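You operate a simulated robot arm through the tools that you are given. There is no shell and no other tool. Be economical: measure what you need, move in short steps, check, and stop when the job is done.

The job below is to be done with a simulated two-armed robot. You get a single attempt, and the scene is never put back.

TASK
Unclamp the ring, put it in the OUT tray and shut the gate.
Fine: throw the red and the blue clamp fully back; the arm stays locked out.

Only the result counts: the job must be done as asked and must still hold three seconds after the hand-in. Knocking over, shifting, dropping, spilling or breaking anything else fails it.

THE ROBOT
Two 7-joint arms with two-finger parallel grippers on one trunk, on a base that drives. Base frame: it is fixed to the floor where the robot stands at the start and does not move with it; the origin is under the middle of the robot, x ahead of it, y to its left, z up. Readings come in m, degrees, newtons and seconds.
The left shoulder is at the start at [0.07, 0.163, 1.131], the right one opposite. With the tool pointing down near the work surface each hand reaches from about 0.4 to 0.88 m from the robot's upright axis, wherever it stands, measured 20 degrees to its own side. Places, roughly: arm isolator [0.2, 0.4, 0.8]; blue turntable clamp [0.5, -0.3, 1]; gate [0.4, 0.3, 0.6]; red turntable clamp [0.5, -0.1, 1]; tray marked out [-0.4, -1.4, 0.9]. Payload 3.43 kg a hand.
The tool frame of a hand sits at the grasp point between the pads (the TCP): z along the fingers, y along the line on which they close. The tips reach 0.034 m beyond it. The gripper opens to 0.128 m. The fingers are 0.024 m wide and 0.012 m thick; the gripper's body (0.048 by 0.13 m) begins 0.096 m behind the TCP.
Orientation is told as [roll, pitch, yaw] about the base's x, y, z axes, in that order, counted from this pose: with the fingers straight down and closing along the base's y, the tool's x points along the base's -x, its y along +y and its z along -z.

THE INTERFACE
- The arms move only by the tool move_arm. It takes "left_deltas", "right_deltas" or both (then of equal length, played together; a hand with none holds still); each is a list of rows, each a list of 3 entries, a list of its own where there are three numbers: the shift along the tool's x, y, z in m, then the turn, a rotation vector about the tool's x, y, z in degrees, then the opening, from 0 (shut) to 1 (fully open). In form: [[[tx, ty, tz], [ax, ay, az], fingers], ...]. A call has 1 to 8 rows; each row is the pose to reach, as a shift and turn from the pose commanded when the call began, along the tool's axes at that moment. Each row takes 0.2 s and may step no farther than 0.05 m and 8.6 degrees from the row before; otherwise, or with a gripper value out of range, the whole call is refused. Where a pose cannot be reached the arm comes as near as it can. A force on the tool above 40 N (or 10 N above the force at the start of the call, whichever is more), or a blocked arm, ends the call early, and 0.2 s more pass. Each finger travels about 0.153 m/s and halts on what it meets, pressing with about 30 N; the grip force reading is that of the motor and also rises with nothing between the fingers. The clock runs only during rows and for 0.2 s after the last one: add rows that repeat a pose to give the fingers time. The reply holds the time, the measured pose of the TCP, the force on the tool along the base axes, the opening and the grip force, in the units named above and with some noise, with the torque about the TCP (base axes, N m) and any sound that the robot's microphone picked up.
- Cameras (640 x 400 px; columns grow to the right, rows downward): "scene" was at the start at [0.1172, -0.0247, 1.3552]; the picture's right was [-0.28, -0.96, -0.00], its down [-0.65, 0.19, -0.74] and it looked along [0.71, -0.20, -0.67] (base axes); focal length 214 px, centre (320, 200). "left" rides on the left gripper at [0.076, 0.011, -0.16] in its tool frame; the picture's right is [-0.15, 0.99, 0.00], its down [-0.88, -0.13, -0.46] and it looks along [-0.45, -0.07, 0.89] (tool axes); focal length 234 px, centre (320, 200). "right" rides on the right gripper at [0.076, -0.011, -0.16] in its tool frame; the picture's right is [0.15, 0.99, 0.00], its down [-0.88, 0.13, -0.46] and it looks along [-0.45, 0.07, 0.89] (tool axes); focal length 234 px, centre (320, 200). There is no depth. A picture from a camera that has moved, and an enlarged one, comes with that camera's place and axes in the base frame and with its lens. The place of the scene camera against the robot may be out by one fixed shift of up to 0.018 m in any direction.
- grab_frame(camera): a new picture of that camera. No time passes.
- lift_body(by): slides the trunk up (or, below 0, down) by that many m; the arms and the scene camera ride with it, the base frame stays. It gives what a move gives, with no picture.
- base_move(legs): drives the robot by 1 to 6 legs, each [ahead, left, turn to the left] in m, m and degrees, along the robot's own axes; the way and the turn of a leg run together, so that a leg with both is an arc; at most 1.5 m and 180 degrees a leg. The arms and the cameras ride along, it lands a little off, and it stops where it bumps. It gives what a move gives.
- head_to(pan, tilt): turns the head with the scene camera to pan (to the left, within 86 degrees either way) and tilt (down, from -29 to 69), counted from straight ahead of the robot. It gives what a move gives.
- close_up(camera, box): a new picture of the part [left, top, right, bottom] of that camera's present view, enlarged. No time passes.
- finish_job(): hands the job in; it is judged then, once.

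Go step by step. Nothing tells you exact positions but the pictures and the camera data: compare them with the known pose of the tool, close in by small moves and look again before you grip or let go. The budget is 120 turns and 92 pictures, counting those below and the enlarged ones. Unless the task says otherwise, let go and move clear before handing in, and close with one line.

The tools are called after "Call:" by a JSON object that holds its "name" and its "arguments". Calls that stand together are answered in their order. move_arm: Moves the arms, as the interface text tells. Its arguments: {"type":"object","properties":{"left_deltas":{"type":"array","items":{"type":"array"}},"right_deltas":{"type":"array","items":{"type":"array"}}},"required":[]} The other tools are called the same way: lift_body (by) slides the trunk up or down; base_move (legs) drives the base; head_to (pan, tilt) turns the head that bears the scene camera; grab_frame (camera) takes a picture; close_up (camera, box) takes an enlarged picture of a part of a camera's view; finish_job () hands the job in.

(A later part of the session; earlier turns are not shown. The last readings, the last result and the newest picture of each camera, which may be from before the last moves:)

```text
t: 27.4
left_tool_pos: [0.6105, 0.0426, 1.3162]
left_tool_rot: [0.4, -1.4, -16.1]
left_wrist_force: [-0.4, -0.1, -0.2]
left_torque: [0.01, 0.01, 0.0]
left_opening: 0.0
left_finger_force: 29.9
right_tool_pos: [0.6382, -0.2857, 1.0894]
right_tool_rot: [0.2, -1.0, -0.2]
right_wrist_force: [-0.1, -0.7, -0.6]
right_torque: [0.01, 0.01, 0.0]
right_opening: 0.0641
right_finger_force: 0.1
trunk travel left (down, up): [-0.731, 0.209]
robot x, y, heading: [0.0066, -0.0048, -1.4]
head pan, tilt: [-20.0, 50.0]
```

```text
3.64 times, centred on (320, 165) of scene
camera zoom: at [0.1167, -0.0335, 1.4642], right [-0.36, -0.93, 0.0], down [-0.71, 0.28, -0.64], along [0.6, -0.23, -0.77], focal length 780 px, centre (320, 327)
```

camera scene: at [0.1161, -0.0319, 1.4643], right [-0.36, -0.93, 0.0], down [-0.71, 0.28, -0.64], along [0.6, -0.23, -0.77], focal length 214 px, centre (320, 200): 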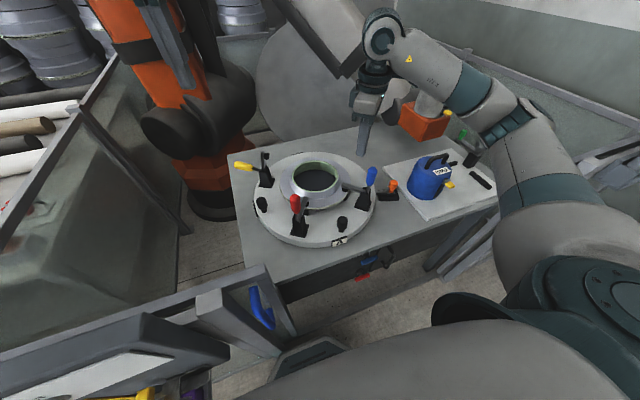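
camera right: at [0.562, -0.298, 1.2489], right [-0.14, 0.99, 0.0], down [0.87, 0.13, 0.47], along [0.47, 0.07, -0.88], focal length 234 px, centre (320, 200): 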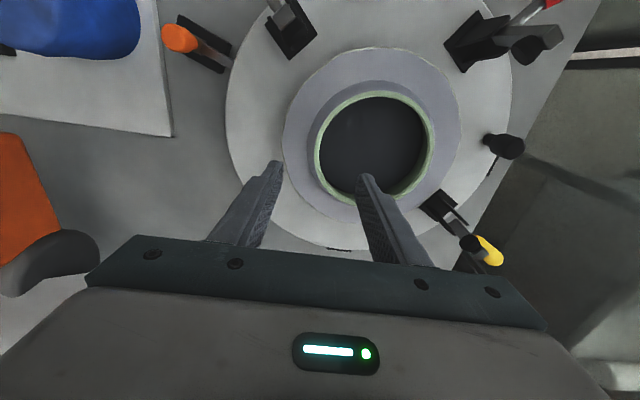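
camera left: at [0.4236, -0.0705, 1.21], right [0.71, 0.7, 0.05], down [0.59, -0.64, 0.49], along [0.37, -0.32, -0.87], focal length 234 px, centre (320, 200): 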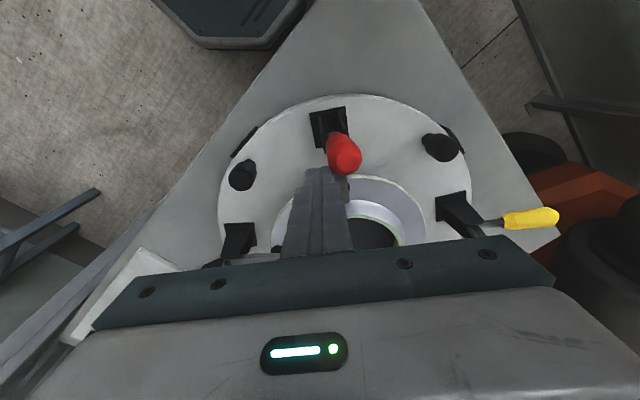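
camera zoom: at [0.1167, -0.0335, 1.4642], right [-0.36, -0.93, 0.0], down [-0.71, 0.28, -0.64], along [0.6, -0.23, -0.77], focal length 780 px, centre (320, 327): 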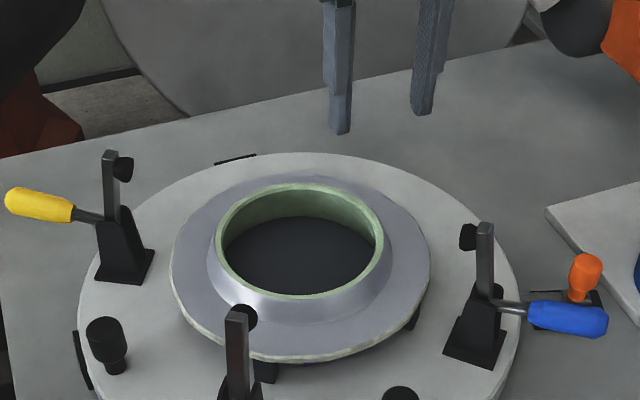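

The wall's middle lies near y = -0.289. I shift 4 mm and lower the open fingers astride the wall to about 2 cm of overlap.

Call:
{"name": "move_arm", "arguments": {"right_deltas": [[[0, -0.004, 0.04], [0, 0, 0], 0.5], [[0, -0.004, 0.08], [0, 0, 0], 0.5], [[0, -0.004, 0.1], [0, 0, 0], 0.5], [[0, -0.004, 0.115], [0, 0, 0], 0.5], [[0, -0.004, 0.128], [0, 0, 0], 0.5]]}}

Call:
{"name": "grab_frame", "arguments": {"camera": "right"}}

Call:
{"name": "close_up", "arguments": {"camera": "scene", "box": [260, 130, 380, 210]}}

```text
t: 28.6
left_tool_pos: [0.6099, 0.0456, 1.316]
left_tool_rot: [0.3, -1.4, -16.2]
left_wrist_force: [-0.5, 0.2, -0.9]
left_torque: [0.01, 0.01, -0.01]
left_opening: 0.0001
left_finger_force: 30.3
right_tool_pos: [0.6406, -0.288, 0.9629]
right_tool_rot: [0.2, -1.0, 0.0]
right_wrist_force: [-0.8, -0.2, -0.7]
right_torque: [0.02, -0.03, 0.02]
right_opening: 0.0638
right_finger_force: 0.0
trunk travel left (down, up): [-0.731, 0.209]
robot x, y, heading: [0.0078, -0.0005, -1.1]
head pan, tilt: [-20.0, 50.0]
```

```text
56 pictures are left
camera right: at [0.5628, -0.3003, 1.1223], right [-0.15, 0.99, 0.0], down [0.87, 0.13, 0.47], along [0.47, 0.07, -0.88], focal length 234 px, centre (320, 200)
```

right: 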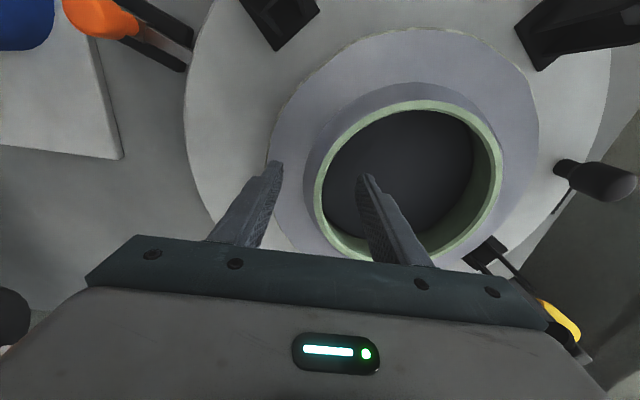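

```text
5.00 times, centred on (320, 170) of scene
camera zoom: at [0.1166, -0.0323, 1.4642], right [-0.36, -0.93, 0.0], down [-0.71, 0.28, -0.64], along [0.6, -0.23, -0.77], focal length 1072 px, centre (320, 350)
```

zoom: 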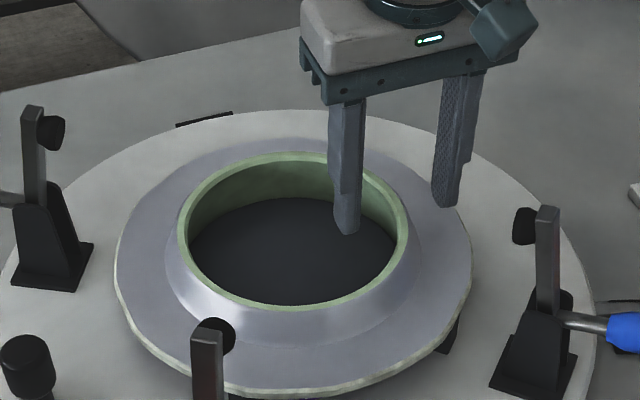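

The fingers straddle the wall. I lower 6 mm more and close.

Call:
{"name": "move_arm", "arguments": {"right_deltas": [[[0, 0, 0.006], [0, 0, 0], 0.5], [[0, 0, 0.006], [0, 0, 0], 0.25], [[0, 0, 0.006], [0, 0, 0], 0], [[0, 0, 0.006], [0, 0, 0], 0], [[0, 0, 0.006], [0, 0, 0], 0]]}}

Call:
{"name": "grab_frame", "arguments": {"camera": "right"}}

Call:
{"name": "close_up", "arguments": {"camera": "scene", "box": [260, 130, 380, 210]}}

```text
t: 29.8
left_tool_pos: [0.6094, 0.0462, 1.3156]
left_tool_rot: [0.2, -1.5, -16.4]
left_wrist_force: [0.2, -0.5, -0.3]
left_torque: [-0.02, 0.01, 0.03]
left_opening: 0.0001
left_finger_force: 29.7
right_tool_pos: [0.6415, -0.2888, 0.9577]
right_tool_rot: [0.1, -0.9, 0.0]
right_wrist_force: [4.1, -4.5, 2.3]
right_torque: [-0.62, -0.41, -0.47]
right_opening: 0.0164
right_finger_force: 29.9
trunk travel left (down, up): [-0.731, 0.209]
robot x, y, heading: [0.0114, -0.0068, -1.1]
head pan, tilt: [-20.0, 50.0]
```

```text
54 pictures are left
camera right: at [0.5638, -0.3014, 1.1163], right [-0.14, 0.99, 0.0], down [0.87, 0.13, 0.47], along [0.47, 0.07, -0.88], focal length 234 px, centre (320, 200)
```

right: 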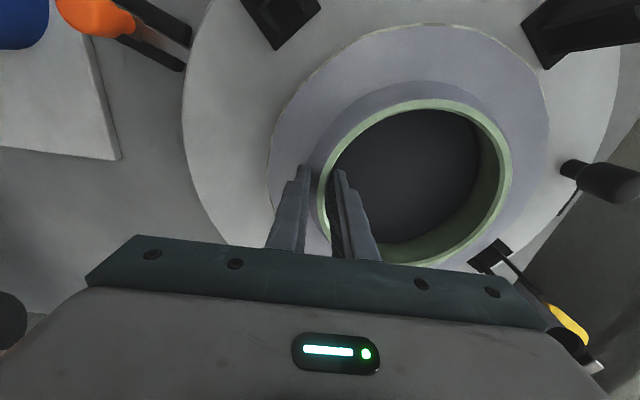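

```text
5.00 times, centred on (320, 170) of scene
camera zoom: at [0.1169, -0.0328, 1.4642], right [-0.36, -0.93, 0.0], down [-0.71, 0.28, -0.64], along [0.6, -0.23, -0.77], focal length 1072 px, centre (320, 350)
```

zoom: 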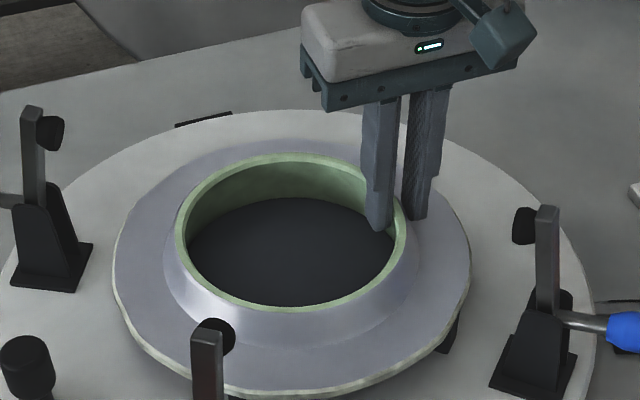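

The wall is gripped at 16 mm. I lift a centimetre or two to feel the weight and see whether the ring tilts.

Call:
{"name": "move_arm", "arguments": {"right_deltas": [[[0, 0, -0.005], [0, 0, 0], 0], [[0, 0, -0.01], [0, 0, 0], 0], [[0, 0, -0.015], [0, 0, 0], 0], [[0, 0, -0.015], [0, 0, 0], 0]]}}

Call:
{"name": "close_up", "arguments": {"camera": "scene", "box": [260, 130, 380, 210]}}

```text
t: 30.8
left_tool_pos: [0.6113, 0.0453, 1.316]
left_tool_rot: [0.4, -1.4, -16.2]
left_wrist_force: [-0.3, 0.0, 0.0]
left_torque: [0.01, -0.03, -0.02]
left_opening: 0.0
left_finger_force: 29.9
right_tool_pos: [0.6413, -0.2881, 0.9716]
right_tool_rot: [0.1, -1.0, 0.0]
right_wrist_force: [3.7, -2.6, -3.0]
right_torque: [-0.43, -0.3, -0.4]
right_opening: 0.0149
right_finger_force: 29.9
trunk travel left (down, up): [-0.731, 0.209]
robot x, y, heading: [0.0078, -0.0037, -1.3]
head pan, tilt: [-20.0, 50.0]
```

```text
5.00 times, centred on (320, 170) of scene
camera zoom: at [0.1173, -0.0326, 1.4641], right [-0.36, -0.93, 0.0], down [-0.71, 0.28, -0.64], along [0.6, -0.23, -0.77], focal length 1072 px, centre (320, 350)
```

zoom: 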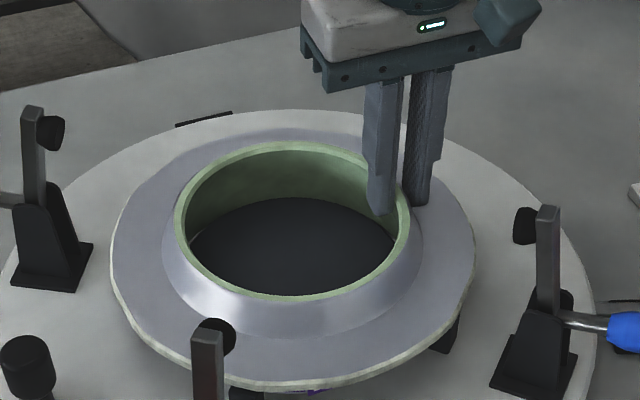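

The ring came up almost level with only a few newtons on the hand. I lift another 3 cm and check for slip.

Call:
{"name": "move_arm", "arguments": {"right_deltas": [[[0, 0, -0.01], [0, 0, 0], 0], [[0, 0, -0.02], [0, 0, 0], 0], [[0, 0, -0.03], [0, 0, 0], 0], [[0, 0, -0.03], [0, 0, 0], 0], [[0, 0, -0.03], [0, 0, 0], 0]]}}

Call:
{"name": "close_up", "arguments": {"camera": "scene", "box": [260, 130, 380, 210]}}

```text
t: 32.0
left_tool_pos: [0.6103, 0.0445, 1.3175]
left_tool_rot: [0.3, -1.4, -16.1]
left_wrist_force: [0.1, -0.1, 0.1]
left_torque: [-0.04, 0.02, -0.03]
left_opening: 0.0004
left_finger_force: 29.6
right_tool_pos: [0.6421, -0.2889, 1.0023]
right_tool_rot: [0.3, -1.0, 0.1]
right_wrist_force: [-1.0, -0.4, -4.8]
right_torque: [-0.3, -0.03, -0.02]
right_opening: 0.0142
right_finger_force: 29.7
trunk travel left (down, up): [-0.731, 0.209]
robot x, y, heading: [0.0082, 0.0006, -0.9]
head pan, tilt: [-20.0, 50.0]
```

```text
5.00 times, centred on (320, 170) of scene
camera zoom: at [0.1169, -0.0324, 1.4642], right [-0.36, -0.93, 0.0], down [-0.71, 0.28, -0.64], along [0.6, -0.23, -0.77], focal length 1072 px, centre (320, 350)
```

zoom: 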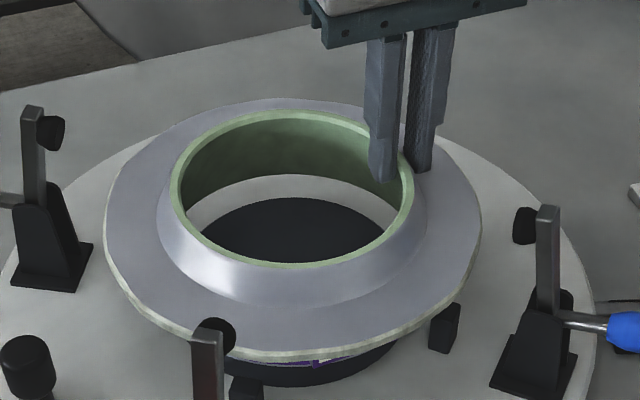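

The ring hangs level and light (about 5 N). I raise the trunk to clear the clamps and look round to plan the drive.

Call:
{"name": "lift_body", "arguments": {"by": 0.15}}

Call:
{"name": "head_to", "arguments": {"pan": -75, "tilt": 40}}

Call:
{"name": "grab_frame", "arguments": {"camera": "scene"}}

Call:
{"name": "grab_frame", "arguments": {"camera": "right"}}

```text
t: 33.7
left_tool_pos: [0.6105, 0.047, 1.4656]
left_tool_rot: [0.3, -1.3, -16.3]
left_wrist_force: [0.4, -0.7, 0.6]
left_torque: [0.0, -0.01, 0.01]
left_opening: 0.0
left_finger_force: 29.8
right_tool_pos: [0.6412, -0.2881, 1.1515]
right_tool_rot: [0.2, -1.0, 0.0]
right_wrist_force: [0.3, 0.2, -3.8]
right_torque: [-0.31, -0.02, -0.02]
right_opening: 0.0145
right_finger_force: 30.0
trunk travel left (down, up): [-0.881, 0.059]
robot x, y, heading: [0.0093, -0.001, -1.6]
head pan, tilt: [-20.0, 50.0]
```

```text
t: 35.0
left_tool_pos: [0.6106, 0.0451, 1.4662]
left_tool_rot: [0.2, -1.3, -16.2]
left_wrist_force: [0.1, -0.1, 0.6]
left_torque: [-0.03, 0.01, 0.0]
left_opening: 0.0002
left_finger_force: 30.1
right_tool_pos: [0.6416, -0.2885, 1.1525]
right_tool_rot: [0.2, -1.0, 0.0]
right_wrist_force: [0.3, 0.6, -4.0]
right_torque: [-0.29, -0.03, 0.03]
right_opening: 0.0143
right_finger_force: 30.4
trunk travel left (down, up): [-0.881, 0.059]
robot x, y, heading: [0.0096, 0.0006, -1.0]
head pan, tilt: [-75.0, 40.0]
```

```text
50 pictures are left
camera scene: at [0.0655, -0.0871, 1.6284], right [-0.97, -0.24, 0.0], down [-0.15, 0.62, -0.77], along [0.18, -0.74, -0.64], focal length 214 px, centre (320, 200)
```

scene: 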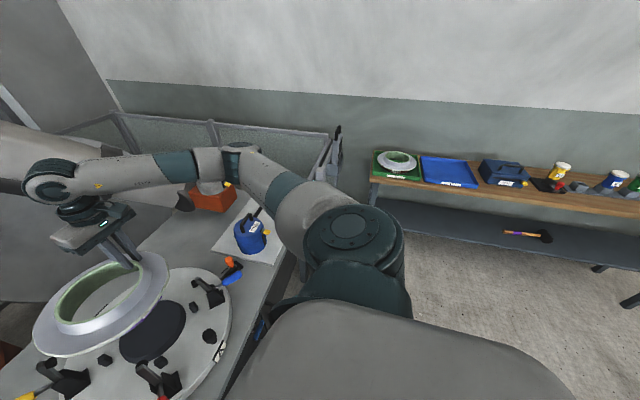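

```text
49 pictures are left
camera right: at [0.5637, -0.301, 1.311], right [-0.15, 0.99, 0.0], down [0.87, 0.13, 0.47], along [0.47, 0.07, -0.88], focal length 234 px, centre (320, 200)
```

right: 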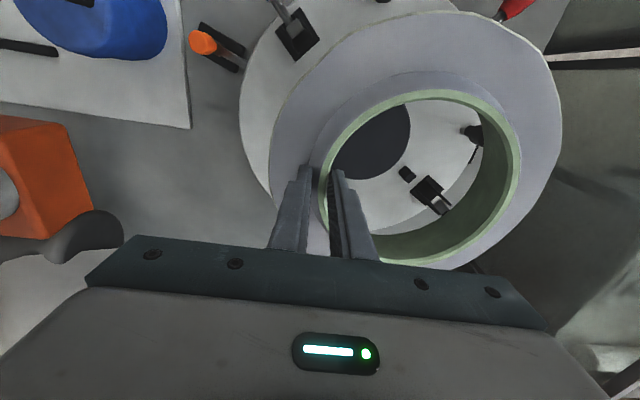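

The tray's centre comes out near (-0.44, -1.38). Before driving I look at the gate opening and fence around the robot from this height.

Call:
{"name": "head_to", "arguments": {"pan": -45, "tilt": 69}}

Call:
{"name": "grab_frame", "arguments": {"camera": "scene"}}

Call:
{"name": "head_to", "arguments": {"pan": 30, "tilt": 62}}

Call:
{"name": "grab_frame", "arguments": {"camera": "scene"}}

```text
t: 35.9
left_tool_pos: [0.6104, 0.0467, 1.4655]
left_tool_rot: [0.3, -1.3, -16.2]
left_wrist_force: [0.3, 0.1, 1.0]
left_torque: [0.0, -0.01, 0.01]
left_opening: 0.0
left_finger_force: 30.0
right_tool_pos: [0.6413, -0.2886, 1.1518]
right_tool_rot: [0.2, -1.0, 0.0]
right_wrist_force: [-0.2, -0.1, -3.3]
right_torque: [-0.32, -0.02, -0.01]
right_opening: 0.0143
right_finger_force: 29.9
trunk travel left (down, up): [-0.881, 0.059]
robot x, y, heading: [0.0088, 0.0016, -1.1]
head pan, tilt: [-45.0, 68.8]
```

```text
48 pictures are left
camera scene: at [0.0837, -0.045, 1.5923], right [-0.72, -0.69, 0.0], down [-0.64, 0.67, -0.36], along [0.25, -0.26, -0.93], focal length 214 px, centre (320, 200)
```

scene: 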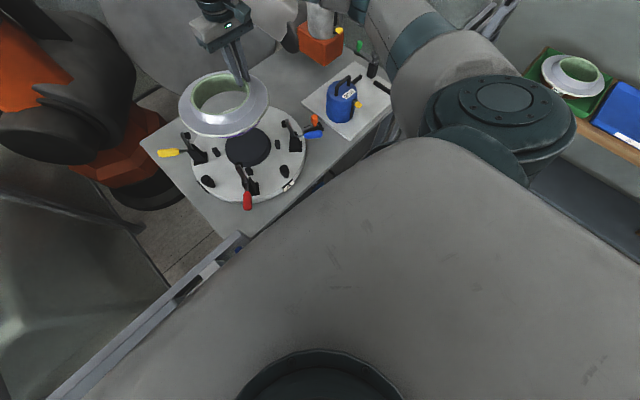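

```text
t: 37.4
left_tool_pos: [0.6099, 0.0457, 1.4661]
left_tool_rot: [0.4, -1.4, -16.2]
left_wrist_force: [-0.5, 0.7, 0.1]
left_torque: [0.03, 0.0, 0.0]
left_opening: 0.0
left_finger_force: 30.4
right_tool_pos: [0.6403, -0.2882, 1.1529]
right_tool_rot: [0.2, -1.0, 0.0]
right_wrist_force: [1.1, 0.1, -3.9]
right_torque: [-0.31, -0.02, 0.02]
right_opening: 0.0142
right_finger_force: 30.3
trunk travel left (down, up): [-0.881, 0.059]
robot x, y, heading: [0.0073, -0.0007, -1.1]
head pan, tilt: [30.0, 62.0]
```

```text
47 pictures are left
camera scene: at [0.1015, 0.0264, 1.5994], right [0.48, -0.88, 0.0], down [-0.77, -0.42, -0.47], along [0.41, 0.23, -0.88], focal length 214 px, centre (320, 200)
```

scene: 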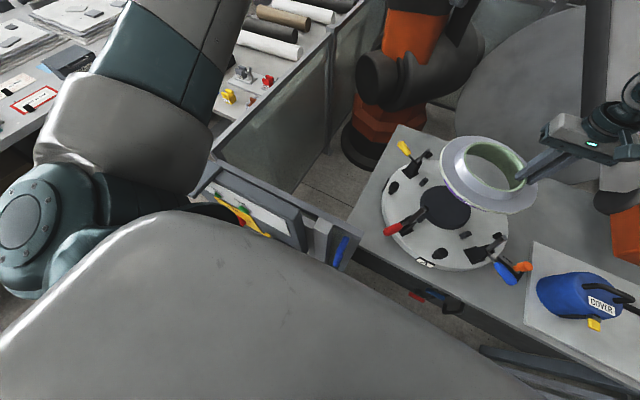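

The gate is a leaf slid open to the left at x about 0.3, and it shuts toward -y. I check the floor behind and to the left before backing out.

Call:
{"name": "head_to", "arguments": {"pan": 86, "tilt": 25}}

Call:
{"name": "grab_frame", "arguments": {"camera": "scene"}}

Call:
{"name": "head_to", "arguments": {"pan": -86, "tilt": 25}}

Call:
{"name": "grab_frame", "arguments": {"camera": "scene"}}

```text
t: 38.6
left_tool_pos: [0.6104, 0.0453, 1.4669]
left_tool_rot: [0.3, -1.4, -16.3]
left_wrist_force: [0.0, 0.3, 0.2]
left_torque: [-0.01, 0.01, -0.02]
left_opening: 0.0002
left_finger_force: 30.2
right_tool_pos: [0.6408, -0.2881, 1.1522]
right_tool_rot: [0.3, -1.0, 0.0]
right_wrist_force: [0.4, 0.2, -4.3]
right_torque: [-0.26, 0.01, 0.0]
right_opening: 0.0141
right_finger_force: 30.4
trunk travel left (down, up): [-0.881, 0.059]
robot x, y, heading: [0.0054, -0.0017, -1.1]
head pan, tilt: [85.9, 25.0]
```

```text
46 pictures are left
camera scene: at [0.0537, 0.0872, 1.6517], right [1.0, -0.09, 0.0], down [-0.04, -0.42, -0.91], along [0.08, 0.9, -0.42], focal length 214 px, centre (320, 200)
```

scene: 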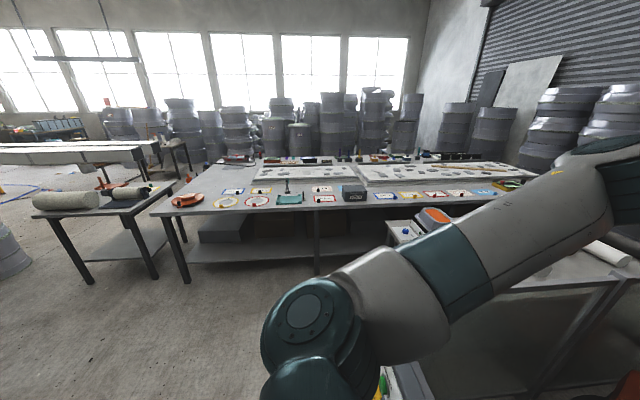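

```text
t: 41.2
left_tool_pos: [0.611, 0.046, 1.4659]
left_tool_rot: [0.3, -1.3, -16.2]
left_wrist_force: [0.5, 0.2, -0.2]
left_torque: [0.01, -0.03, 0.0]
left_opening: 0.0
left_finger_force: 30.2
right_tool_pos: [0.64, -0.2884, 1.1517]
right_tool_rot: [0.1, -1.0, 0.0]
right_wrist_force: [-0.3, 0.1, -3.4]
right_torque: [-0.27, 0.0, -0.01]
right_opening: 0.0137
right_finger_force: 30.3
trunk travel left (down, up): [-0.881, 0.059]
robot x, y, heading: [0.0109, -0.0019, -1.2]
head pan, tilt: [-85.9, 25.0]
```

```text
45 pictures are left
camera scene: at [0.0497, -0.0965, 1.6517], right [-1.0, -0.05, 0.0], down [-0.02, 0.42, -0.91], along [0.04, -0.91, -0.42], focal length 214 px, centre (320, 200)
```

scene: 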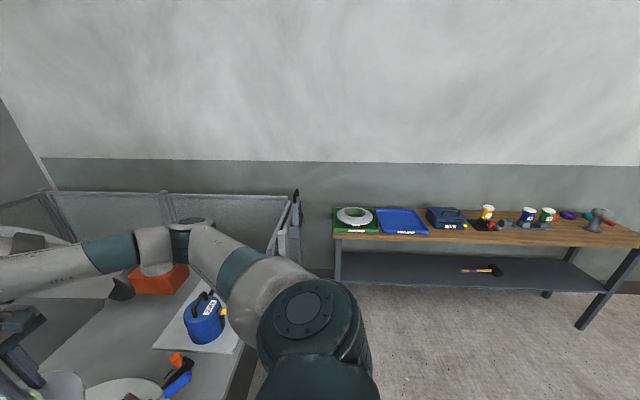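

The floor is clear. I back straight out 0.6 m and then turn right to face the tray bench.

Call:
{"name": "base_move", "arguments": {"legs": [[-0.6, 0, 0], [0, 0, -89]]}}

Call:
{"name": "head_to", "arguments": {"pan": -10, "tilt": 40}}

Call:
{"name": "grab_frame", "arguments": {"camera": "scene"}}

```text
t: 48.4
left_tool_pos: [-0.5453, -0.5912, 1.4682]
left_tool_rot: [0.3, -1.4, -106.4]
left_wrist_force: [0.3, -0.7, -1.2]
left_torque: [0.02, 0.0, -0.03]
left_opening: 0.0002
left_finger_force: 30.1
right_tool_pos: [-0.8792, -0.6211, 1.1519]
right_tool_rot: [0.2, -0.9, -90.2]
right_wrist_force: [0.1, -0.3, -3.9]
right_torque: [-0.04, 0.3, 0.01]
right_opening: 0.0133
right_finger_force: 29.8
trunk travel left (down, up): [-0.881, 0.059]
robot x, y, heading: [-0.5909, 0.0101, -91.3]
head pan, tilt: [-85.9, 25.0]
```

```text
t: 49.9
left_tool_pos: [-0.5468, -0.5911, 1.4658]
left_tool_rot: [0.3, -1.4, -106.4]
left_wrist_force: [-0.6, 0.1, -0.2]
left_torque: [0.0, -0.02, -0.01]
left_opening: 0.0
left_finger_force: 30.2
right_tool_pos: [-0.8792, -0.6214, 1.1519]
right_tool_rot: [0.2, -1.0, -90.2]
right_wrist_force: [-0.1, -0.1, -3.3]
right_torque: [-0.03, 0.29, 0.0]
right_opening: 0.0133
right_finger_force: 29.9
trunk travel left (down, up): [-0.881, 0.059]
robot x, y, heading: [-0.5926, 0.012, -91.4]
head pan, tilt: [-10.0, 40.0]
```

```text
44 pictures are left
camera scene: at [-0.6229, -0.1238, 1.6284], right [-0.98, 0.2, 0.0], down [0.13, 0.63, -0.77], along [-0.15, -0.75, -0.64], focal length 214 px, centre (320, 200)
```

scene: 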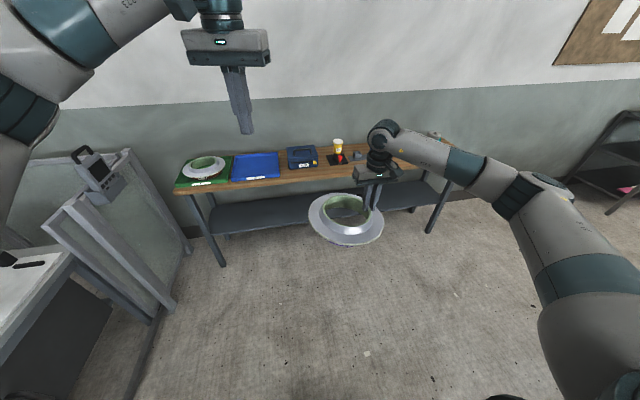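

The ring still holds and the tray centre comes out at (-0.45, -1.38) again. I sidestep left first and then go ahead, stopping 15 cm short.

Call:
{"name": "base_move", "arguments": {"legs": [[0, 0.373, 0], [0.6, 0, 0]]}}

Call:
{"name": "head_to", "arguments": {"pan": -20, "tilt": 50}}

Call:
{"name": "grab_frame", "arguments": {"camera": "scene"}}

Call:
{"name": "grab_frame", "arguments": {"camera": "right"}}

```text
t: 55.3
left_tool_pos: [-0.1884, -1.1945, 1.4664]
left_tool_rot: [0.3, -1.6, -106.4]
left_wrist_force: [-0.4, 0.0, 0.2]
left_torque: [-0.02, 0.0, 0.0]
left_opening: 0.0
left_finger_force: 30.2
right_tool_pos: [-0.5224, -1.2266, 1.152]
right_tool_rot: [0.2, -1.0, -90.2]
right_wrist_force: [0.0, -0.7, -4.3]
right_torque: [-0.05, 0.33, 0.0]
right_opening: 0.0133
right_finger_force: 30.3
trunk travel left (down, up): [-0.881, 0.059]
robot x, y, heading: [-0.2345, -0.5955, -91.3]
head pan, tilt: [-10.0, 40.0]
```

```text
t: 56.0
left_tool_pos: [-0.1895, -1.198, 1.4646]
left_tool_rot: [0.3, -1.4, -106.4]
left_wrist_force: [0.0, 0.1, 0.1]
left_torque: [-0.01, 0.01, 0.01]
left_opening: 0.0
left_finger_force: 30.3
right_tool_pos: [-0.5222, -1.2271, 1.1522]
right_tool_rot: [0.0, -0.9, -90.2]
right_wrist_force: [-0.1, -0.2, -4.2]
right_torque: [-0.03, 0.32, 0.0]
right_opening: 0.0132
right_finger_force: 30.0
trunk travel left (down, up): [-0.881, 0.059]
robot x, y, heading: [-0.2321, -0.5924, -91.3]
head pan, tilt: [-20.0, 50.0]
```

```text
43 pictures are left
camera scene: at [-0.277, -0.7181, 1.6142], right [-0.93, 0.36, 0.0], down [0.28, 0.71, -0.64], along [-0.23, -0.6, -0.77], focal length 214 px, centre (320, 200)
```

scene: 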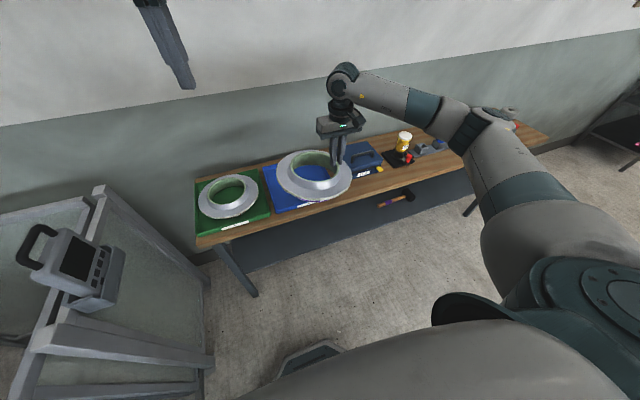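

```text
42 pictures are left
camera right: at [-0.5329, -1.1491, 1.3109], right [0.99, 0.14, 0.0], down [0.13, -0.87, 0.47], along [0.07, -0.47, -0.88], focal length 234 px, centre (320, 200)
```

right: 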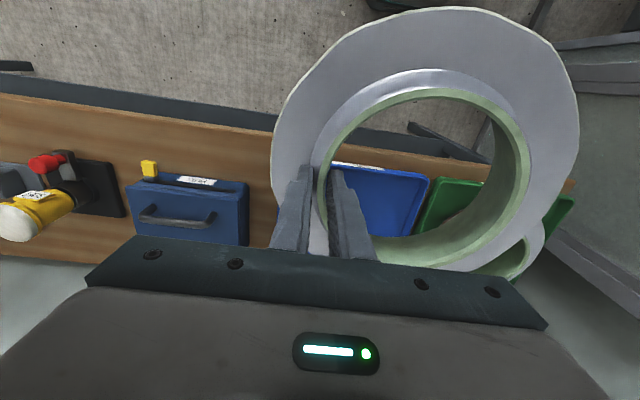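

The ring is just short of the tray. I zoom in from both cameras to fix the tray's corners exactly.

Call:
{"name": "close_up", "arguments": {"camera": "scene", "box": [185, 120, 385, 245]}}

Call:
{"name": "close_up", "arguments": {"camera": "right", "box": [240, 100, 480, 270]}}

```text
3.20 times, centred on (285, 182) of scene
camera zoom: at [-0.277, -0.7181, 1.6142], right [-0.93, 0.36, 0.0], down [0.28, 0.71, -0.64], along [-0.23, -0.6, -0.77], focal length 686 px, centre (432, 256)
```

zoom: 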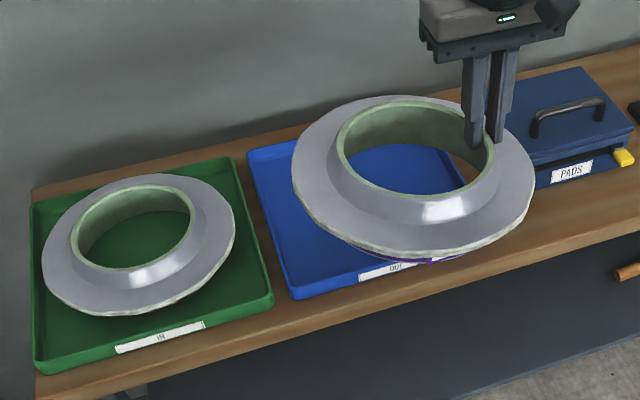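

```text
2.35 times, centred on (360, 185) of right
camera zoom: at [-0.5329, -1.1491, 1.3109], right [0.99, 0.14, 0.0], down [0.13, -0.87, 0.47], along [0.07, -0.47, -0.88], focal length 551 px, centre (226, 235)
```

zoom: 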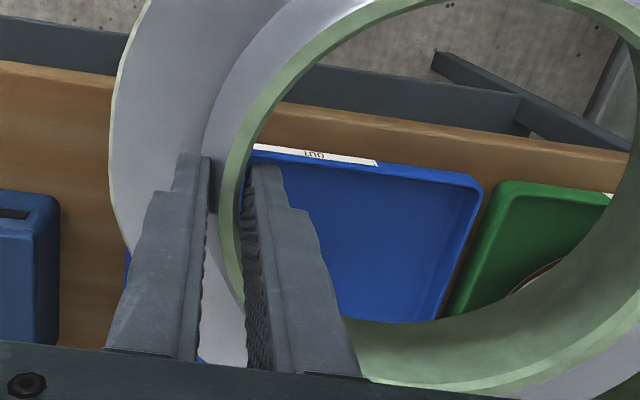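

The tray spans about x -0.585 to -0.305, y -1.285 to about -1.56. I drive 0.19 m ahead so the ring's centre comes over its middle.

Call:
{"name": "base_move", "arguments": {"legs": [[0.19, 0.004, 0]]}}

Call:
{"name": "grab_frame", "arguments": {"camera": "right"}}

Call:
{"name": "close_up", "arguments": {"camera": "scene", "box": [185, 120, 385, 245]}}

```text
t: 57.5
left_tool_pos: [-0.1888, -1.3783, 1.4679]
left_tool_rot: [0.4, -1.6, -106.5]
left_wrist_force: [1.0, 0.2, -0.2]
left_torque: [-0.05, 0.01, 0.01]
left_opening: 0.0
left_finger_force: 30.5
right_tool_pos: [-0.5231, -1.4097, 1.1539]
right_tool_rot: [0.2, -1.2, -90.2]
right_wrist_force: [-0.2, 0.0, -3.7]
right_torque: [-0.03, 0.29, -0.03]
right_opening: 0.0128
right_finger_force: 30.0
trunk travel left (down, up): [-0.881, 0.059]
robot x, y, heading: [-0.2329, -0.7815, -91.5]
head pan, tilt: [-20.0, 50.0]
```

```text
39 pictures are left
camera right: at [-0.5329, -1.3321, 1.313], right [0.99, 0.14, 0.0], down [0.13, -0.87, 0.47], along [0.07, -0.47, -0.88], focal length 234 px, centre (320, 200)
```

right: 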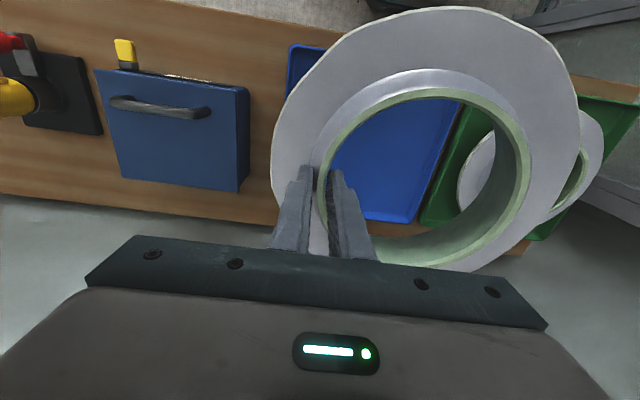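

```text
3.20 times, centred on (285, 182) of scene
camera zoom: at [-0.2774, -0.8998, 1.6147], right [-0.93, 0.36, 0.0], down [0.28, 0.71, -0.64], along [-0.23, -0.6, -0.76], focal length 686 px, centre (432, 256)
```

zoom: 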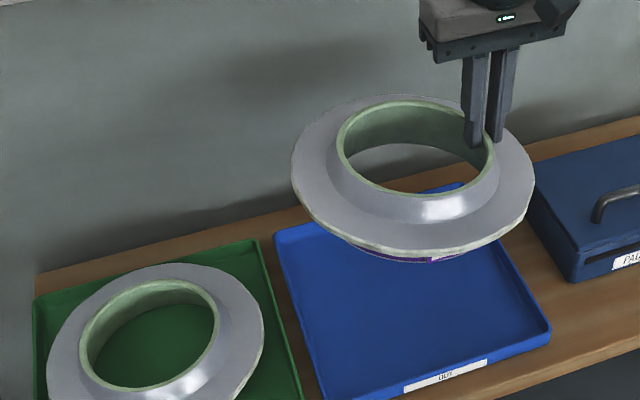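

The tray centre refines to about (-0.45, -1.428); the ring is about 2 cm short of it. I correct that and lower, partly with the trunk and then with the arm.

Call:
{"name": "lift_body", "arguments": {"by": -0.1}}

Call:
{"name": "move_arm", "arguments": {"right_deltas": [[[-0.01, -0.001, 0.01], [0, 0, 0], 0], [[-0.02, -0.003, 0.025], [0, 0, 0], 0], [[-0.02, -0.003, 0.04], [0, 0, 0], 0], [[-0.02, -0.003, 0.055], [0, 0, 0], 0]]}}

Call:
{"name": "grab_frame", "arguments": {"camera": "scene"}}

```text
t: 58.9
left_tool_pos: [-0.1883, -1.3831, 1.3663]
left_tool_rot: [0.4, -1.4, -106.4]
left_wrist_force: [0.6, 0.6, 0.3]
left_torque: [-0.01, -0.01, 0.0]
left_opening: 0.0001
left_finger_force: 29.8
right_tool_pos: [-0.5217, -1.4131, 1.0522]
right_tool_rot: [0.2, -1.0, -90.1]
right_wrist_force: [0.3, 0.2, -3.8]
right_torque: [0.0, 0.32, -0.03]
right_opening: 0.0128
right_finger_force: 30.1
trunk travel left (down, up): [-0.781, 0.159]
robot x, y, heading: [-0.2346, -0.7772, -91.4]
head pan, tilt: [-20.0, 50.0]
```

```text
t: 59.9
left_tool_pos: [-0.1897, -1.3835, 1.3656]
left_tool_rot: [0.3, -1.4, -106.4]
left_wrist_force: [1.2, -0.5, -0.8]
left_torque: [0.03, -0.01, 0.0]
left_opening: 0.0
left_finger_force: 30.1
right_tool_pos: [-0.5245, -1.434, 0.9986]
right_tool_rot: [0.2, -0.9, -90.3]
right_wrist_force: [0.7, -0.3, -3.8]
right_torque: [-0.01, 0.31, 0.02]
right_opening: 0.0128
right_finger_force: 30.3
trunk travel left (down, up): [-0.781, 0.159]
robot x, y, heading: [-0.2316, -0.7788, -91.4]
head pan, tilt: [-20.0, 50.0]
```

```text
37 pictures are left
camera scene: at [-0.2777, -0.9048, 1.5142], right [-0.93, 0.36, 0.0], down [0.28, 0.71, -0.64], along [-0.23, -0.6, -0.77], focal length 214 px, centre (320, 200)
```

scene: 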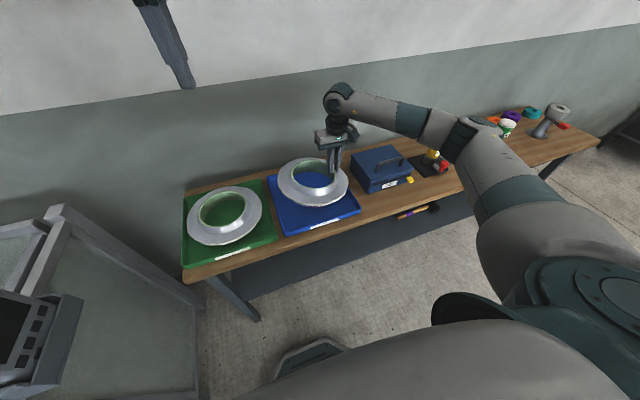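

Call:
{"name": "close_up", "arguments": {"camera": "scene", "box": [240, 130, 400, 250]}}

Call:
{"name": "close_up", "arguments": {"camera": "right", "box": [200, 0, 600, 280]}}

```text
3.33 times, centred on (320, 190) of scene
camera zoom: at [-0.2777, -0.9048, 1.5142], right [-0.93, 0.36, 0.0], down [0.28, 0.71, -0.64], along [-0.23, -0.6, -0.77], focal length 715 px, centre (320, 233)
```

zoom: 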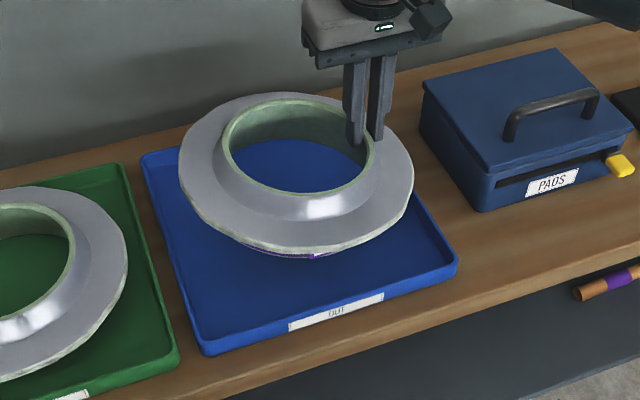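

```text
1.43 times, centred on (400, 140) of right
camera zoom: at [-0.535, -1.357, 1.1569], right [0.99, 0.14, 0.0], down [0.13, -0.87, 0.47], along [0.07, -0.47, -0.88], focal length 334 px, centre (206, 286)
```

zoom: 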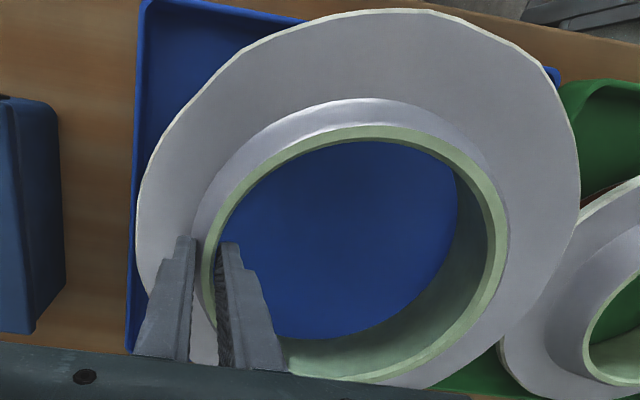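

The ring's footprint is centred over the tray. I lower gently in small steps, watching the force.

Call:
{"name": "move_arm", "arguments": {"right_deltas": [[[0, 0, 0.01], [0, 0, 0], 0], [[0, 0, 0.02], [0, 0, 0], 0], [[0, 0, 0.03], [0, 0, 0], 0], [[0, 0, 0.036], [0, 0, 0], 0]]}}

Call:
{"name": "close_up", "arguments": {"camera": "scene", "box": [240, 130, 400, 250]}}

```text
t: 60.9
left_tool_pos: [-0.1886, -1.3829, 1.3667]
left_tool_rot: [0.2, -1.5, -106.5]
left_wrist_force: [-0.1, 1.0, 0.1]
left_torque: [0.02, 0.0, -0.01]
left_opening: 0.0003
left_finger_force: 30.5
right_tool_pos: [-0.525, -1.4341, 0.961]
right_tool_rot: [0.1, -0.9, -90.3]
right_wrist_force: [0.4, -0.4, -4.0]
right_torque: [0.02, 0.33, 0.0]
right_opening: 0.0127
right_finger_force: 29.9
trunk travel left (down, up): [-0.781, 0.159]
robot x, y, heading: [-0.2326, -0.7811, -91.3]
head pan, tilt: [-20.0, 50.0]
```

```text
3.33 times, centred on (320, 190) of scene
camera zoom: at [-0.2775, -0.9045, 1.5142], right [-0.93, 0.36, 0.0], down [0.28, 0.71, -0.64], along [-0.23, -0.6, -0.77], focal length 715 px, centre (320, 233)
```

zoom: 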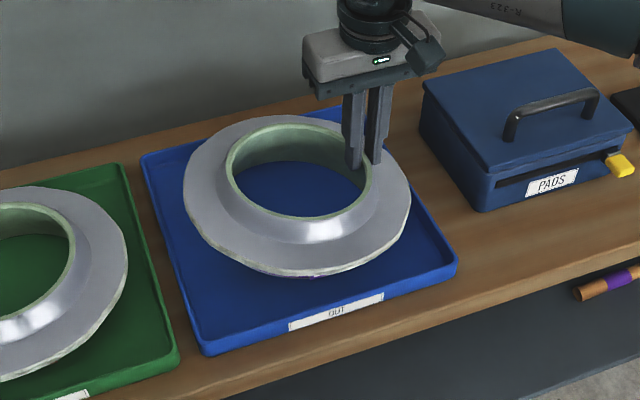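

Call:
{"name": "move_arm", "arguments": {"right_deltas": [[[0, 0, 0.006], [0, 0, 0], 0], [[0, 0, 0.012], [0, 0, 0], 0], [[0, 0, 0.012], [0, 0, 0], 0]]}}

```text
t: 61.7
left_tool_pos: [-0.1894, -1.3827, 1.3662]
left_tool_rot: [0.3, -1.5, -106.5]
left_wrist_force: [0.4, 0.3, 0.7]
left_torque: [0.01, 0.03, 0.01]
left_opening: 0.0
left_finger_force: 30.0
right_tool_pos: [-0.5235, -1.4357, 0.9496]
right_tool_rot: [0.2, -1.1, -90.1]
right_wrist_force: [0.9, 0.6, -4.6]
right_torque: [0.04, 0.34, -0.02]
right_opening: 0.0127
right_finger_force: 29.7
trunk travel left (down, up): [-0.781, 0.159]
robot x, y, heading: [-0.2362, -0.7811, -91.7]
head pan, tilt: [-20.0, 50.0]
```

Still hanging free, so I go on lower in 4 mm steps.

Call:
{"name": "move_arm", "arguments": {"right_deltas": [[[0, 0, 0.005], [0, 0, 0], 0], [[0, 0, 0.009], [0, 0, 0], 0], [[0, 0, 0.009], [0, 0, 0], 0]]}}

Call:
{"name": "close_up", "arguments": {"camera": "scene", "box": [240, 130, 400, 250]}}

```text
t: 62.5
left_tool_pos: [-0.186, -1.3795, 1.3686]
left_tool_rot: [0.2, -1.7, -106.3]
left_wrist_force: [0.3, 0.0, -0.8]
left_torque: [0.01, -0.01, 0.0]
left_opening: 0.0
left_finger_force: 29.8
right_tool_pos: [-0.5216, -1.4336, 0.9453]
right_tool_rot: [0.3, -1.4, -90.2]
right_wrist_force: [5.4, -1.2, 26.1]
right_torque: [-0.3, 0.36, 0.02]
right_opening: 0.0134
right_finger_force: 30.0
trunk travel left (down, up): [-0.781, 0.159]
robot x, y, heading: [-0.2377, -0.7794, -91.2]
head pan, tilt: [-20.0, 50.0]
```

```text
3.33 times, centred on (320, 190) of scene
camera zoom: at [-0.2746, -0.9007, 1.5149], right [-0.93, 0.36, 0.0], down [0.28, 0.71, -0.64], along [-0.24, -0.6, -0.76], focal length 715 px, centre (320, 233)
```

zoom: 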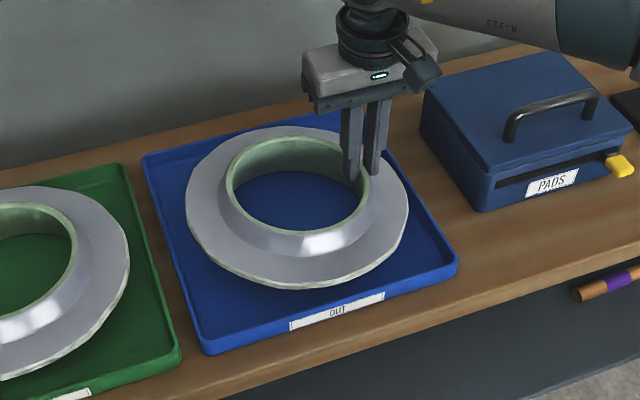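

It has touched down, pressing about 30 N. I relieve the pressure and then open the fingers slightly.

Call:
{"name": "move_arm", "arguments": {"right_deltas": [[[0, 0, -0.004], [0, 0, 0], 0], [[0, 0, -0.004], [0, 0, 0], 0]]}}

```text
t: 63.1
left_tool_pos: [-0.1868, -1.3811, 1.3664]
left_tool_rot: [0.3, -1.5, -106.4]
left_wrist_force: [0.7, 0.0, 0.7]
left_torque: [0.0, 0.0, -0.01]
left_opening: 0.0
left_finger_force: 30.5
right_tool_pos: [-0.5251, -1.4334, 0.946]
right_tool_rot: [0.1, -1.0, -90.2]
right_wrist_force: [4.4, -1.1, 12.3]
right_torque: [-0.15, 0.21, 0.05]
right_opening: 0.0134
right_finger_force: 30.5
trunk travel left (down, up): [-0.781, 0.159]
robot x, y, heading: [-0.2327, -0.7829, -91.5]
head pan, tilt: [-20.0, 50.0]
```

Call:
{"name": "move_arm", "arguments": {"right_deltas": [[[0, 0, -0.003], [0, 0, 0], 0], [[0, 0, -0.003], [0, 0, 0], 0.15], [[0, 0, -0.003], [0, 0, 0], 0.35], [[0, 0, -0.003], [0, 0, 0], 0.45], [[0, 0, -0.003], [0, 0, 0], 0.45]]}}

Call:
{"name": "close_up", "arguments": {"camera": "scene", "box": [240, 130, 400, 250]}}

Call:
{"name": "grab_frame", "arguments": {"camera": "right"}}

```text
t: 64.3
left_tool_pos: [-0.1879, -1.3831, 1.3672]
left_tool_rot: [0.3, -1.6, -106.4]
left_wrist_force: [0.8, 0.0, -0.6]
left_torque: [0.03, 0.01, 0.0]
left_opening: 0.0002
left_finger_force: 30.1
right_tool_pos: [-0.5252, -1.4347, 0.9479]
right_tool_rot: [0.2, -1.0, -90.2]
right_wrist_force: [-0.1, 0.0, 0.1]
right_torque: [0.0, -0.02, 0.01]
right_opening: 0.0575
right_finger_force: 0.0
trunk travel left (down, up): [-0.781, 0.159]
robot x, y, heading: [-0.2332, -0.7786, -91.2]
head pan, tilt: [-20.0, 50.0]
```

```text
3.33 times, centred on (320, 190) of scene
camera zoom: at [-0.2772, -0.9038, 1.5143], right [-0.93, 0.36, 0.0], down [0.28, 0.71, -0.64], along [-0.23, -0.6, -0.77], focal length 715 px, centre (320, 233)
```

zoom: 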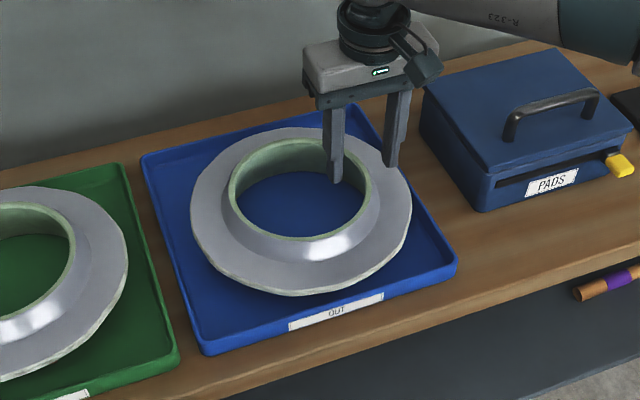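

```text
31 pictures are left
camera right: at [-0.5352, -1.3575, 1.107], right [0.99, 0.14, 0.0], down [0.13, -0.87, 0.47], along [0.07, -0.47, -0.88], focal length 234 px, centre (320, 200)
```

right: 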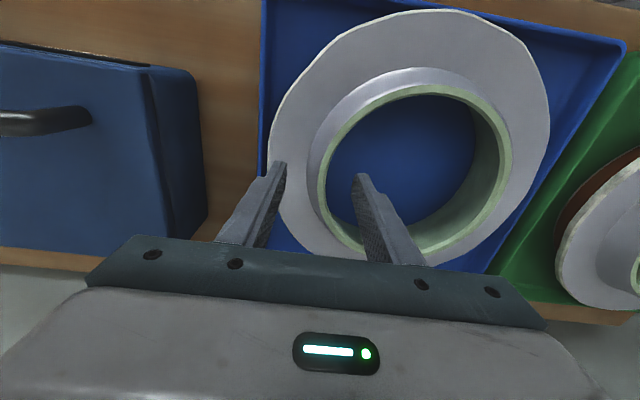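

The ring lies flat inside the tray. I lift the right hand straight up clear of it.

Call:
{"name": "move_arm", "arguments": {"right_deltas": [[[0, 0, -0.03], [0, 0, 0], 0.45], [[0, 0, -0.075], [0, 0, 0], 0.45], [[0, 0, -0.12], [0, 0, 0], 0.45], [[0, 0, -0.165], [0, 0, 0], 0.45], [[0, 0, -0.21], [0, 0, 0], 0.45]]}}

Call:
{"name": "close_up", "arguments": {"camera": "scene", "box": [170, 110, 410, 260]}}

```text
t: 65.5
left_tool_pos: [-0.1879, -1.3827, 1.3671]
left_tool_rot: [0.3, -1.6, -106.4]
left_wrist_force: [0.0, 0.0, -0.8]
left_torque: [0.0, -0.01, -0.01]
left_opening: 0.0
left_finger_force: 29.7
right_tool_pos: [-0.526, -1.4305, 1.1589]
right_tool_rot: [0.2, -0.9, -90.1]
right_wrist_force: [0.6, -0.4, 0.1]
right_torque: [-0.04, 0.02, 0.0]
right_opening: 0.0576
right_finger_force: 0.0
trunk travel left (down, up): [-0.781, 0.159]
robot x, y, heading: [-0.2347, -0.7807, -91.2]
head pan, tilt: [-20.0, 50.0]
```

```text
2.67 times, centred on (290, 185) of scene
camera zoom: at [-0.2764, -0.9031, 1.5143], right [-0.93, 0.36, 0.0], down [0.28, 0.71, -0.64], along [-0.23, -0.6, -0.77], focal length 572 px, centre (400, 240)
```

zoom: 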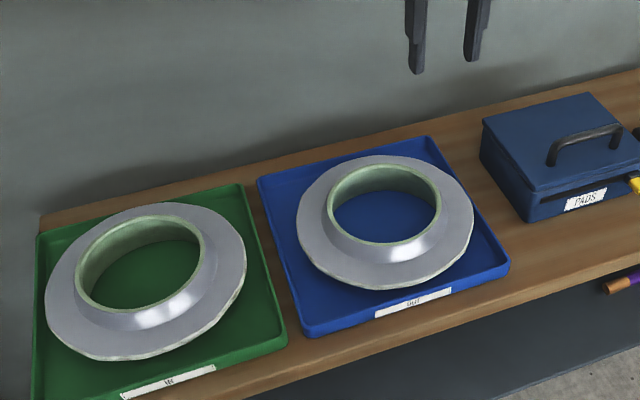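

The ring sits well in the OUT tray. I go back along the same way to face the gate and look at it.

Call:
{"name": "base_move", "arguments": {"legs": [[-0.79, 0, 0], [0, -0.36, 0], [0, 0, 91]]}}

Call:
{"name": "head_to", "arguments": {"pan": 0, "tilt": 35}}

Call:
{"name": "grab_frame", "arguments": {"camera": "scene"}}

```text
t: 75.4
left_tool_pos: [0.0259, 0.0538, 1.3665]
left_tool_rot: [0.4, -1.6, -16.9]
left_wrist_force: [-0.1, -0.9, -0.9]
left_torque: [0.0, -0.01, 0.01]
left_opening: 0.0
left_finger_force: 30.1
right_tool_pos: [0.0719, -0.2831, 1.1569]
right_tool_rot: [0.2, -0.9, -0.7]
right_wrist_force: [0.1, -0.2, -0.4]
right_torque: [-0.01, 0.0, 0.01]
right_opening: 0.0576
right_finger_force: 0.1
trunk travel left (down, up): [-0.781, 0.159]
robot x, y, heading: [-0.5738, 0.0115, -1.9]
head pan, tilt: [-20.0, 50.0]
```

```text
t: 76.2
left_tool_pos: [0.0268, 0.055, 1.3664]
left_tool_rot: [0.3, -1.5, -17.0]
left_wrist_force: [-0.8, 0.7, 0.8]
left_torque: [-0.01, -0.01, 0.05]
left_opening: 0.0002
left_finger_force: 29.8
right_tool_pos: [0.0727, -0.2826, 1.1593]
right_tool_rot: [0.2, -1.0, -0.7]
right_wrist_force: [-0.1, -0.4, -0.3]
right_torque: [-0.03, -0.01, -0.01]
right_opening: 0.0577
right_finger_force: 0.1
trunk travel left (down, up): [-0.781, 0.159]
robot x, y, heading: [-0.5796, 0.0124, -2.1]
head pan, tilt: [0.0, 35.0]
```

```text
29 pictures are left
camera scene: at [-0.4505, 0.0086, 1.5359], right [-0.03, -1.0, 0.0], down [-0.57, 0.02, -0.82], along [0.82, -0.03, -0.57], focal length 214 px, centre (320, 200)
```

scene: 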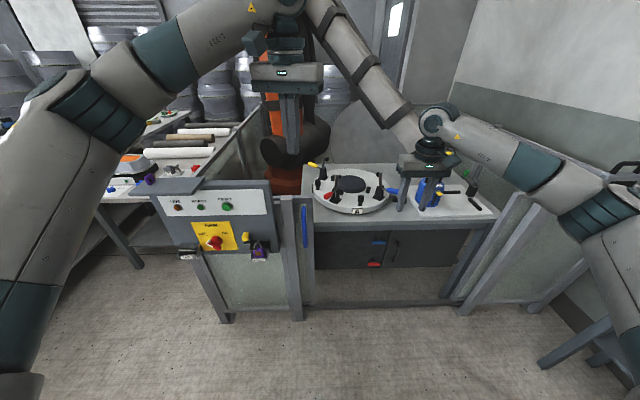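

I can see the control box, the blue gate handle and the floor track running to the right-hand post. I zoom in on the gate.

Call:
{"name": "close_up", "arguments": {"camera": "scene", "box": [140, 170, 340, 330]}}

Call:
{"name": "close_up", "arguments": {"camera": "scene", "box": [300, 170, 560, 330]}}

```text
2.50 times, centred on (240, 250) of scene
camera zoom: at [-0.4505, 0.0086, 1.5359], right [-0.03, -1.0, 0.0], down [-0.57, 0.02, -0.82], along [0.82, -0.03, -0.57], focal length 536 px, centre (520, 75)
```

zoom: 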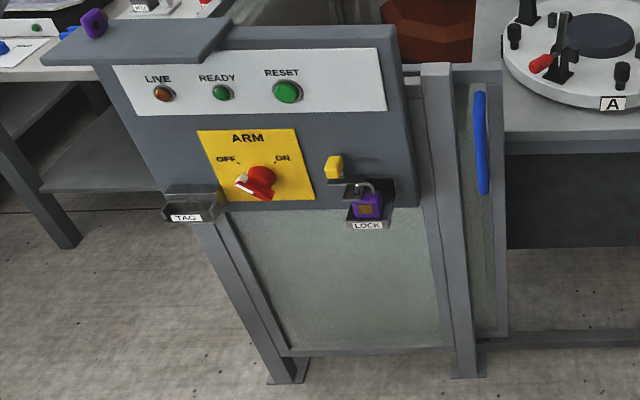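

```text
2.46 times, centred on (430, 250) of scene
camera zoom: at [-0.4505, 0.0086, 1.5359], right [-0.03, -1.0, 0.0], down [-0.57, 0.02, -0.82], along [0.82, -0.03, -0.57], focal length 528 px, centre (49, 77)
```

zoom: 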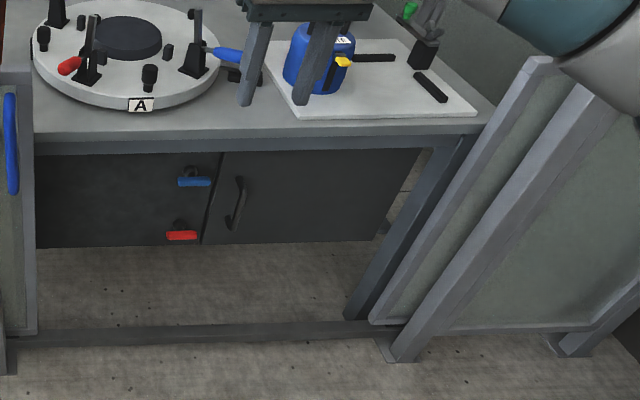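

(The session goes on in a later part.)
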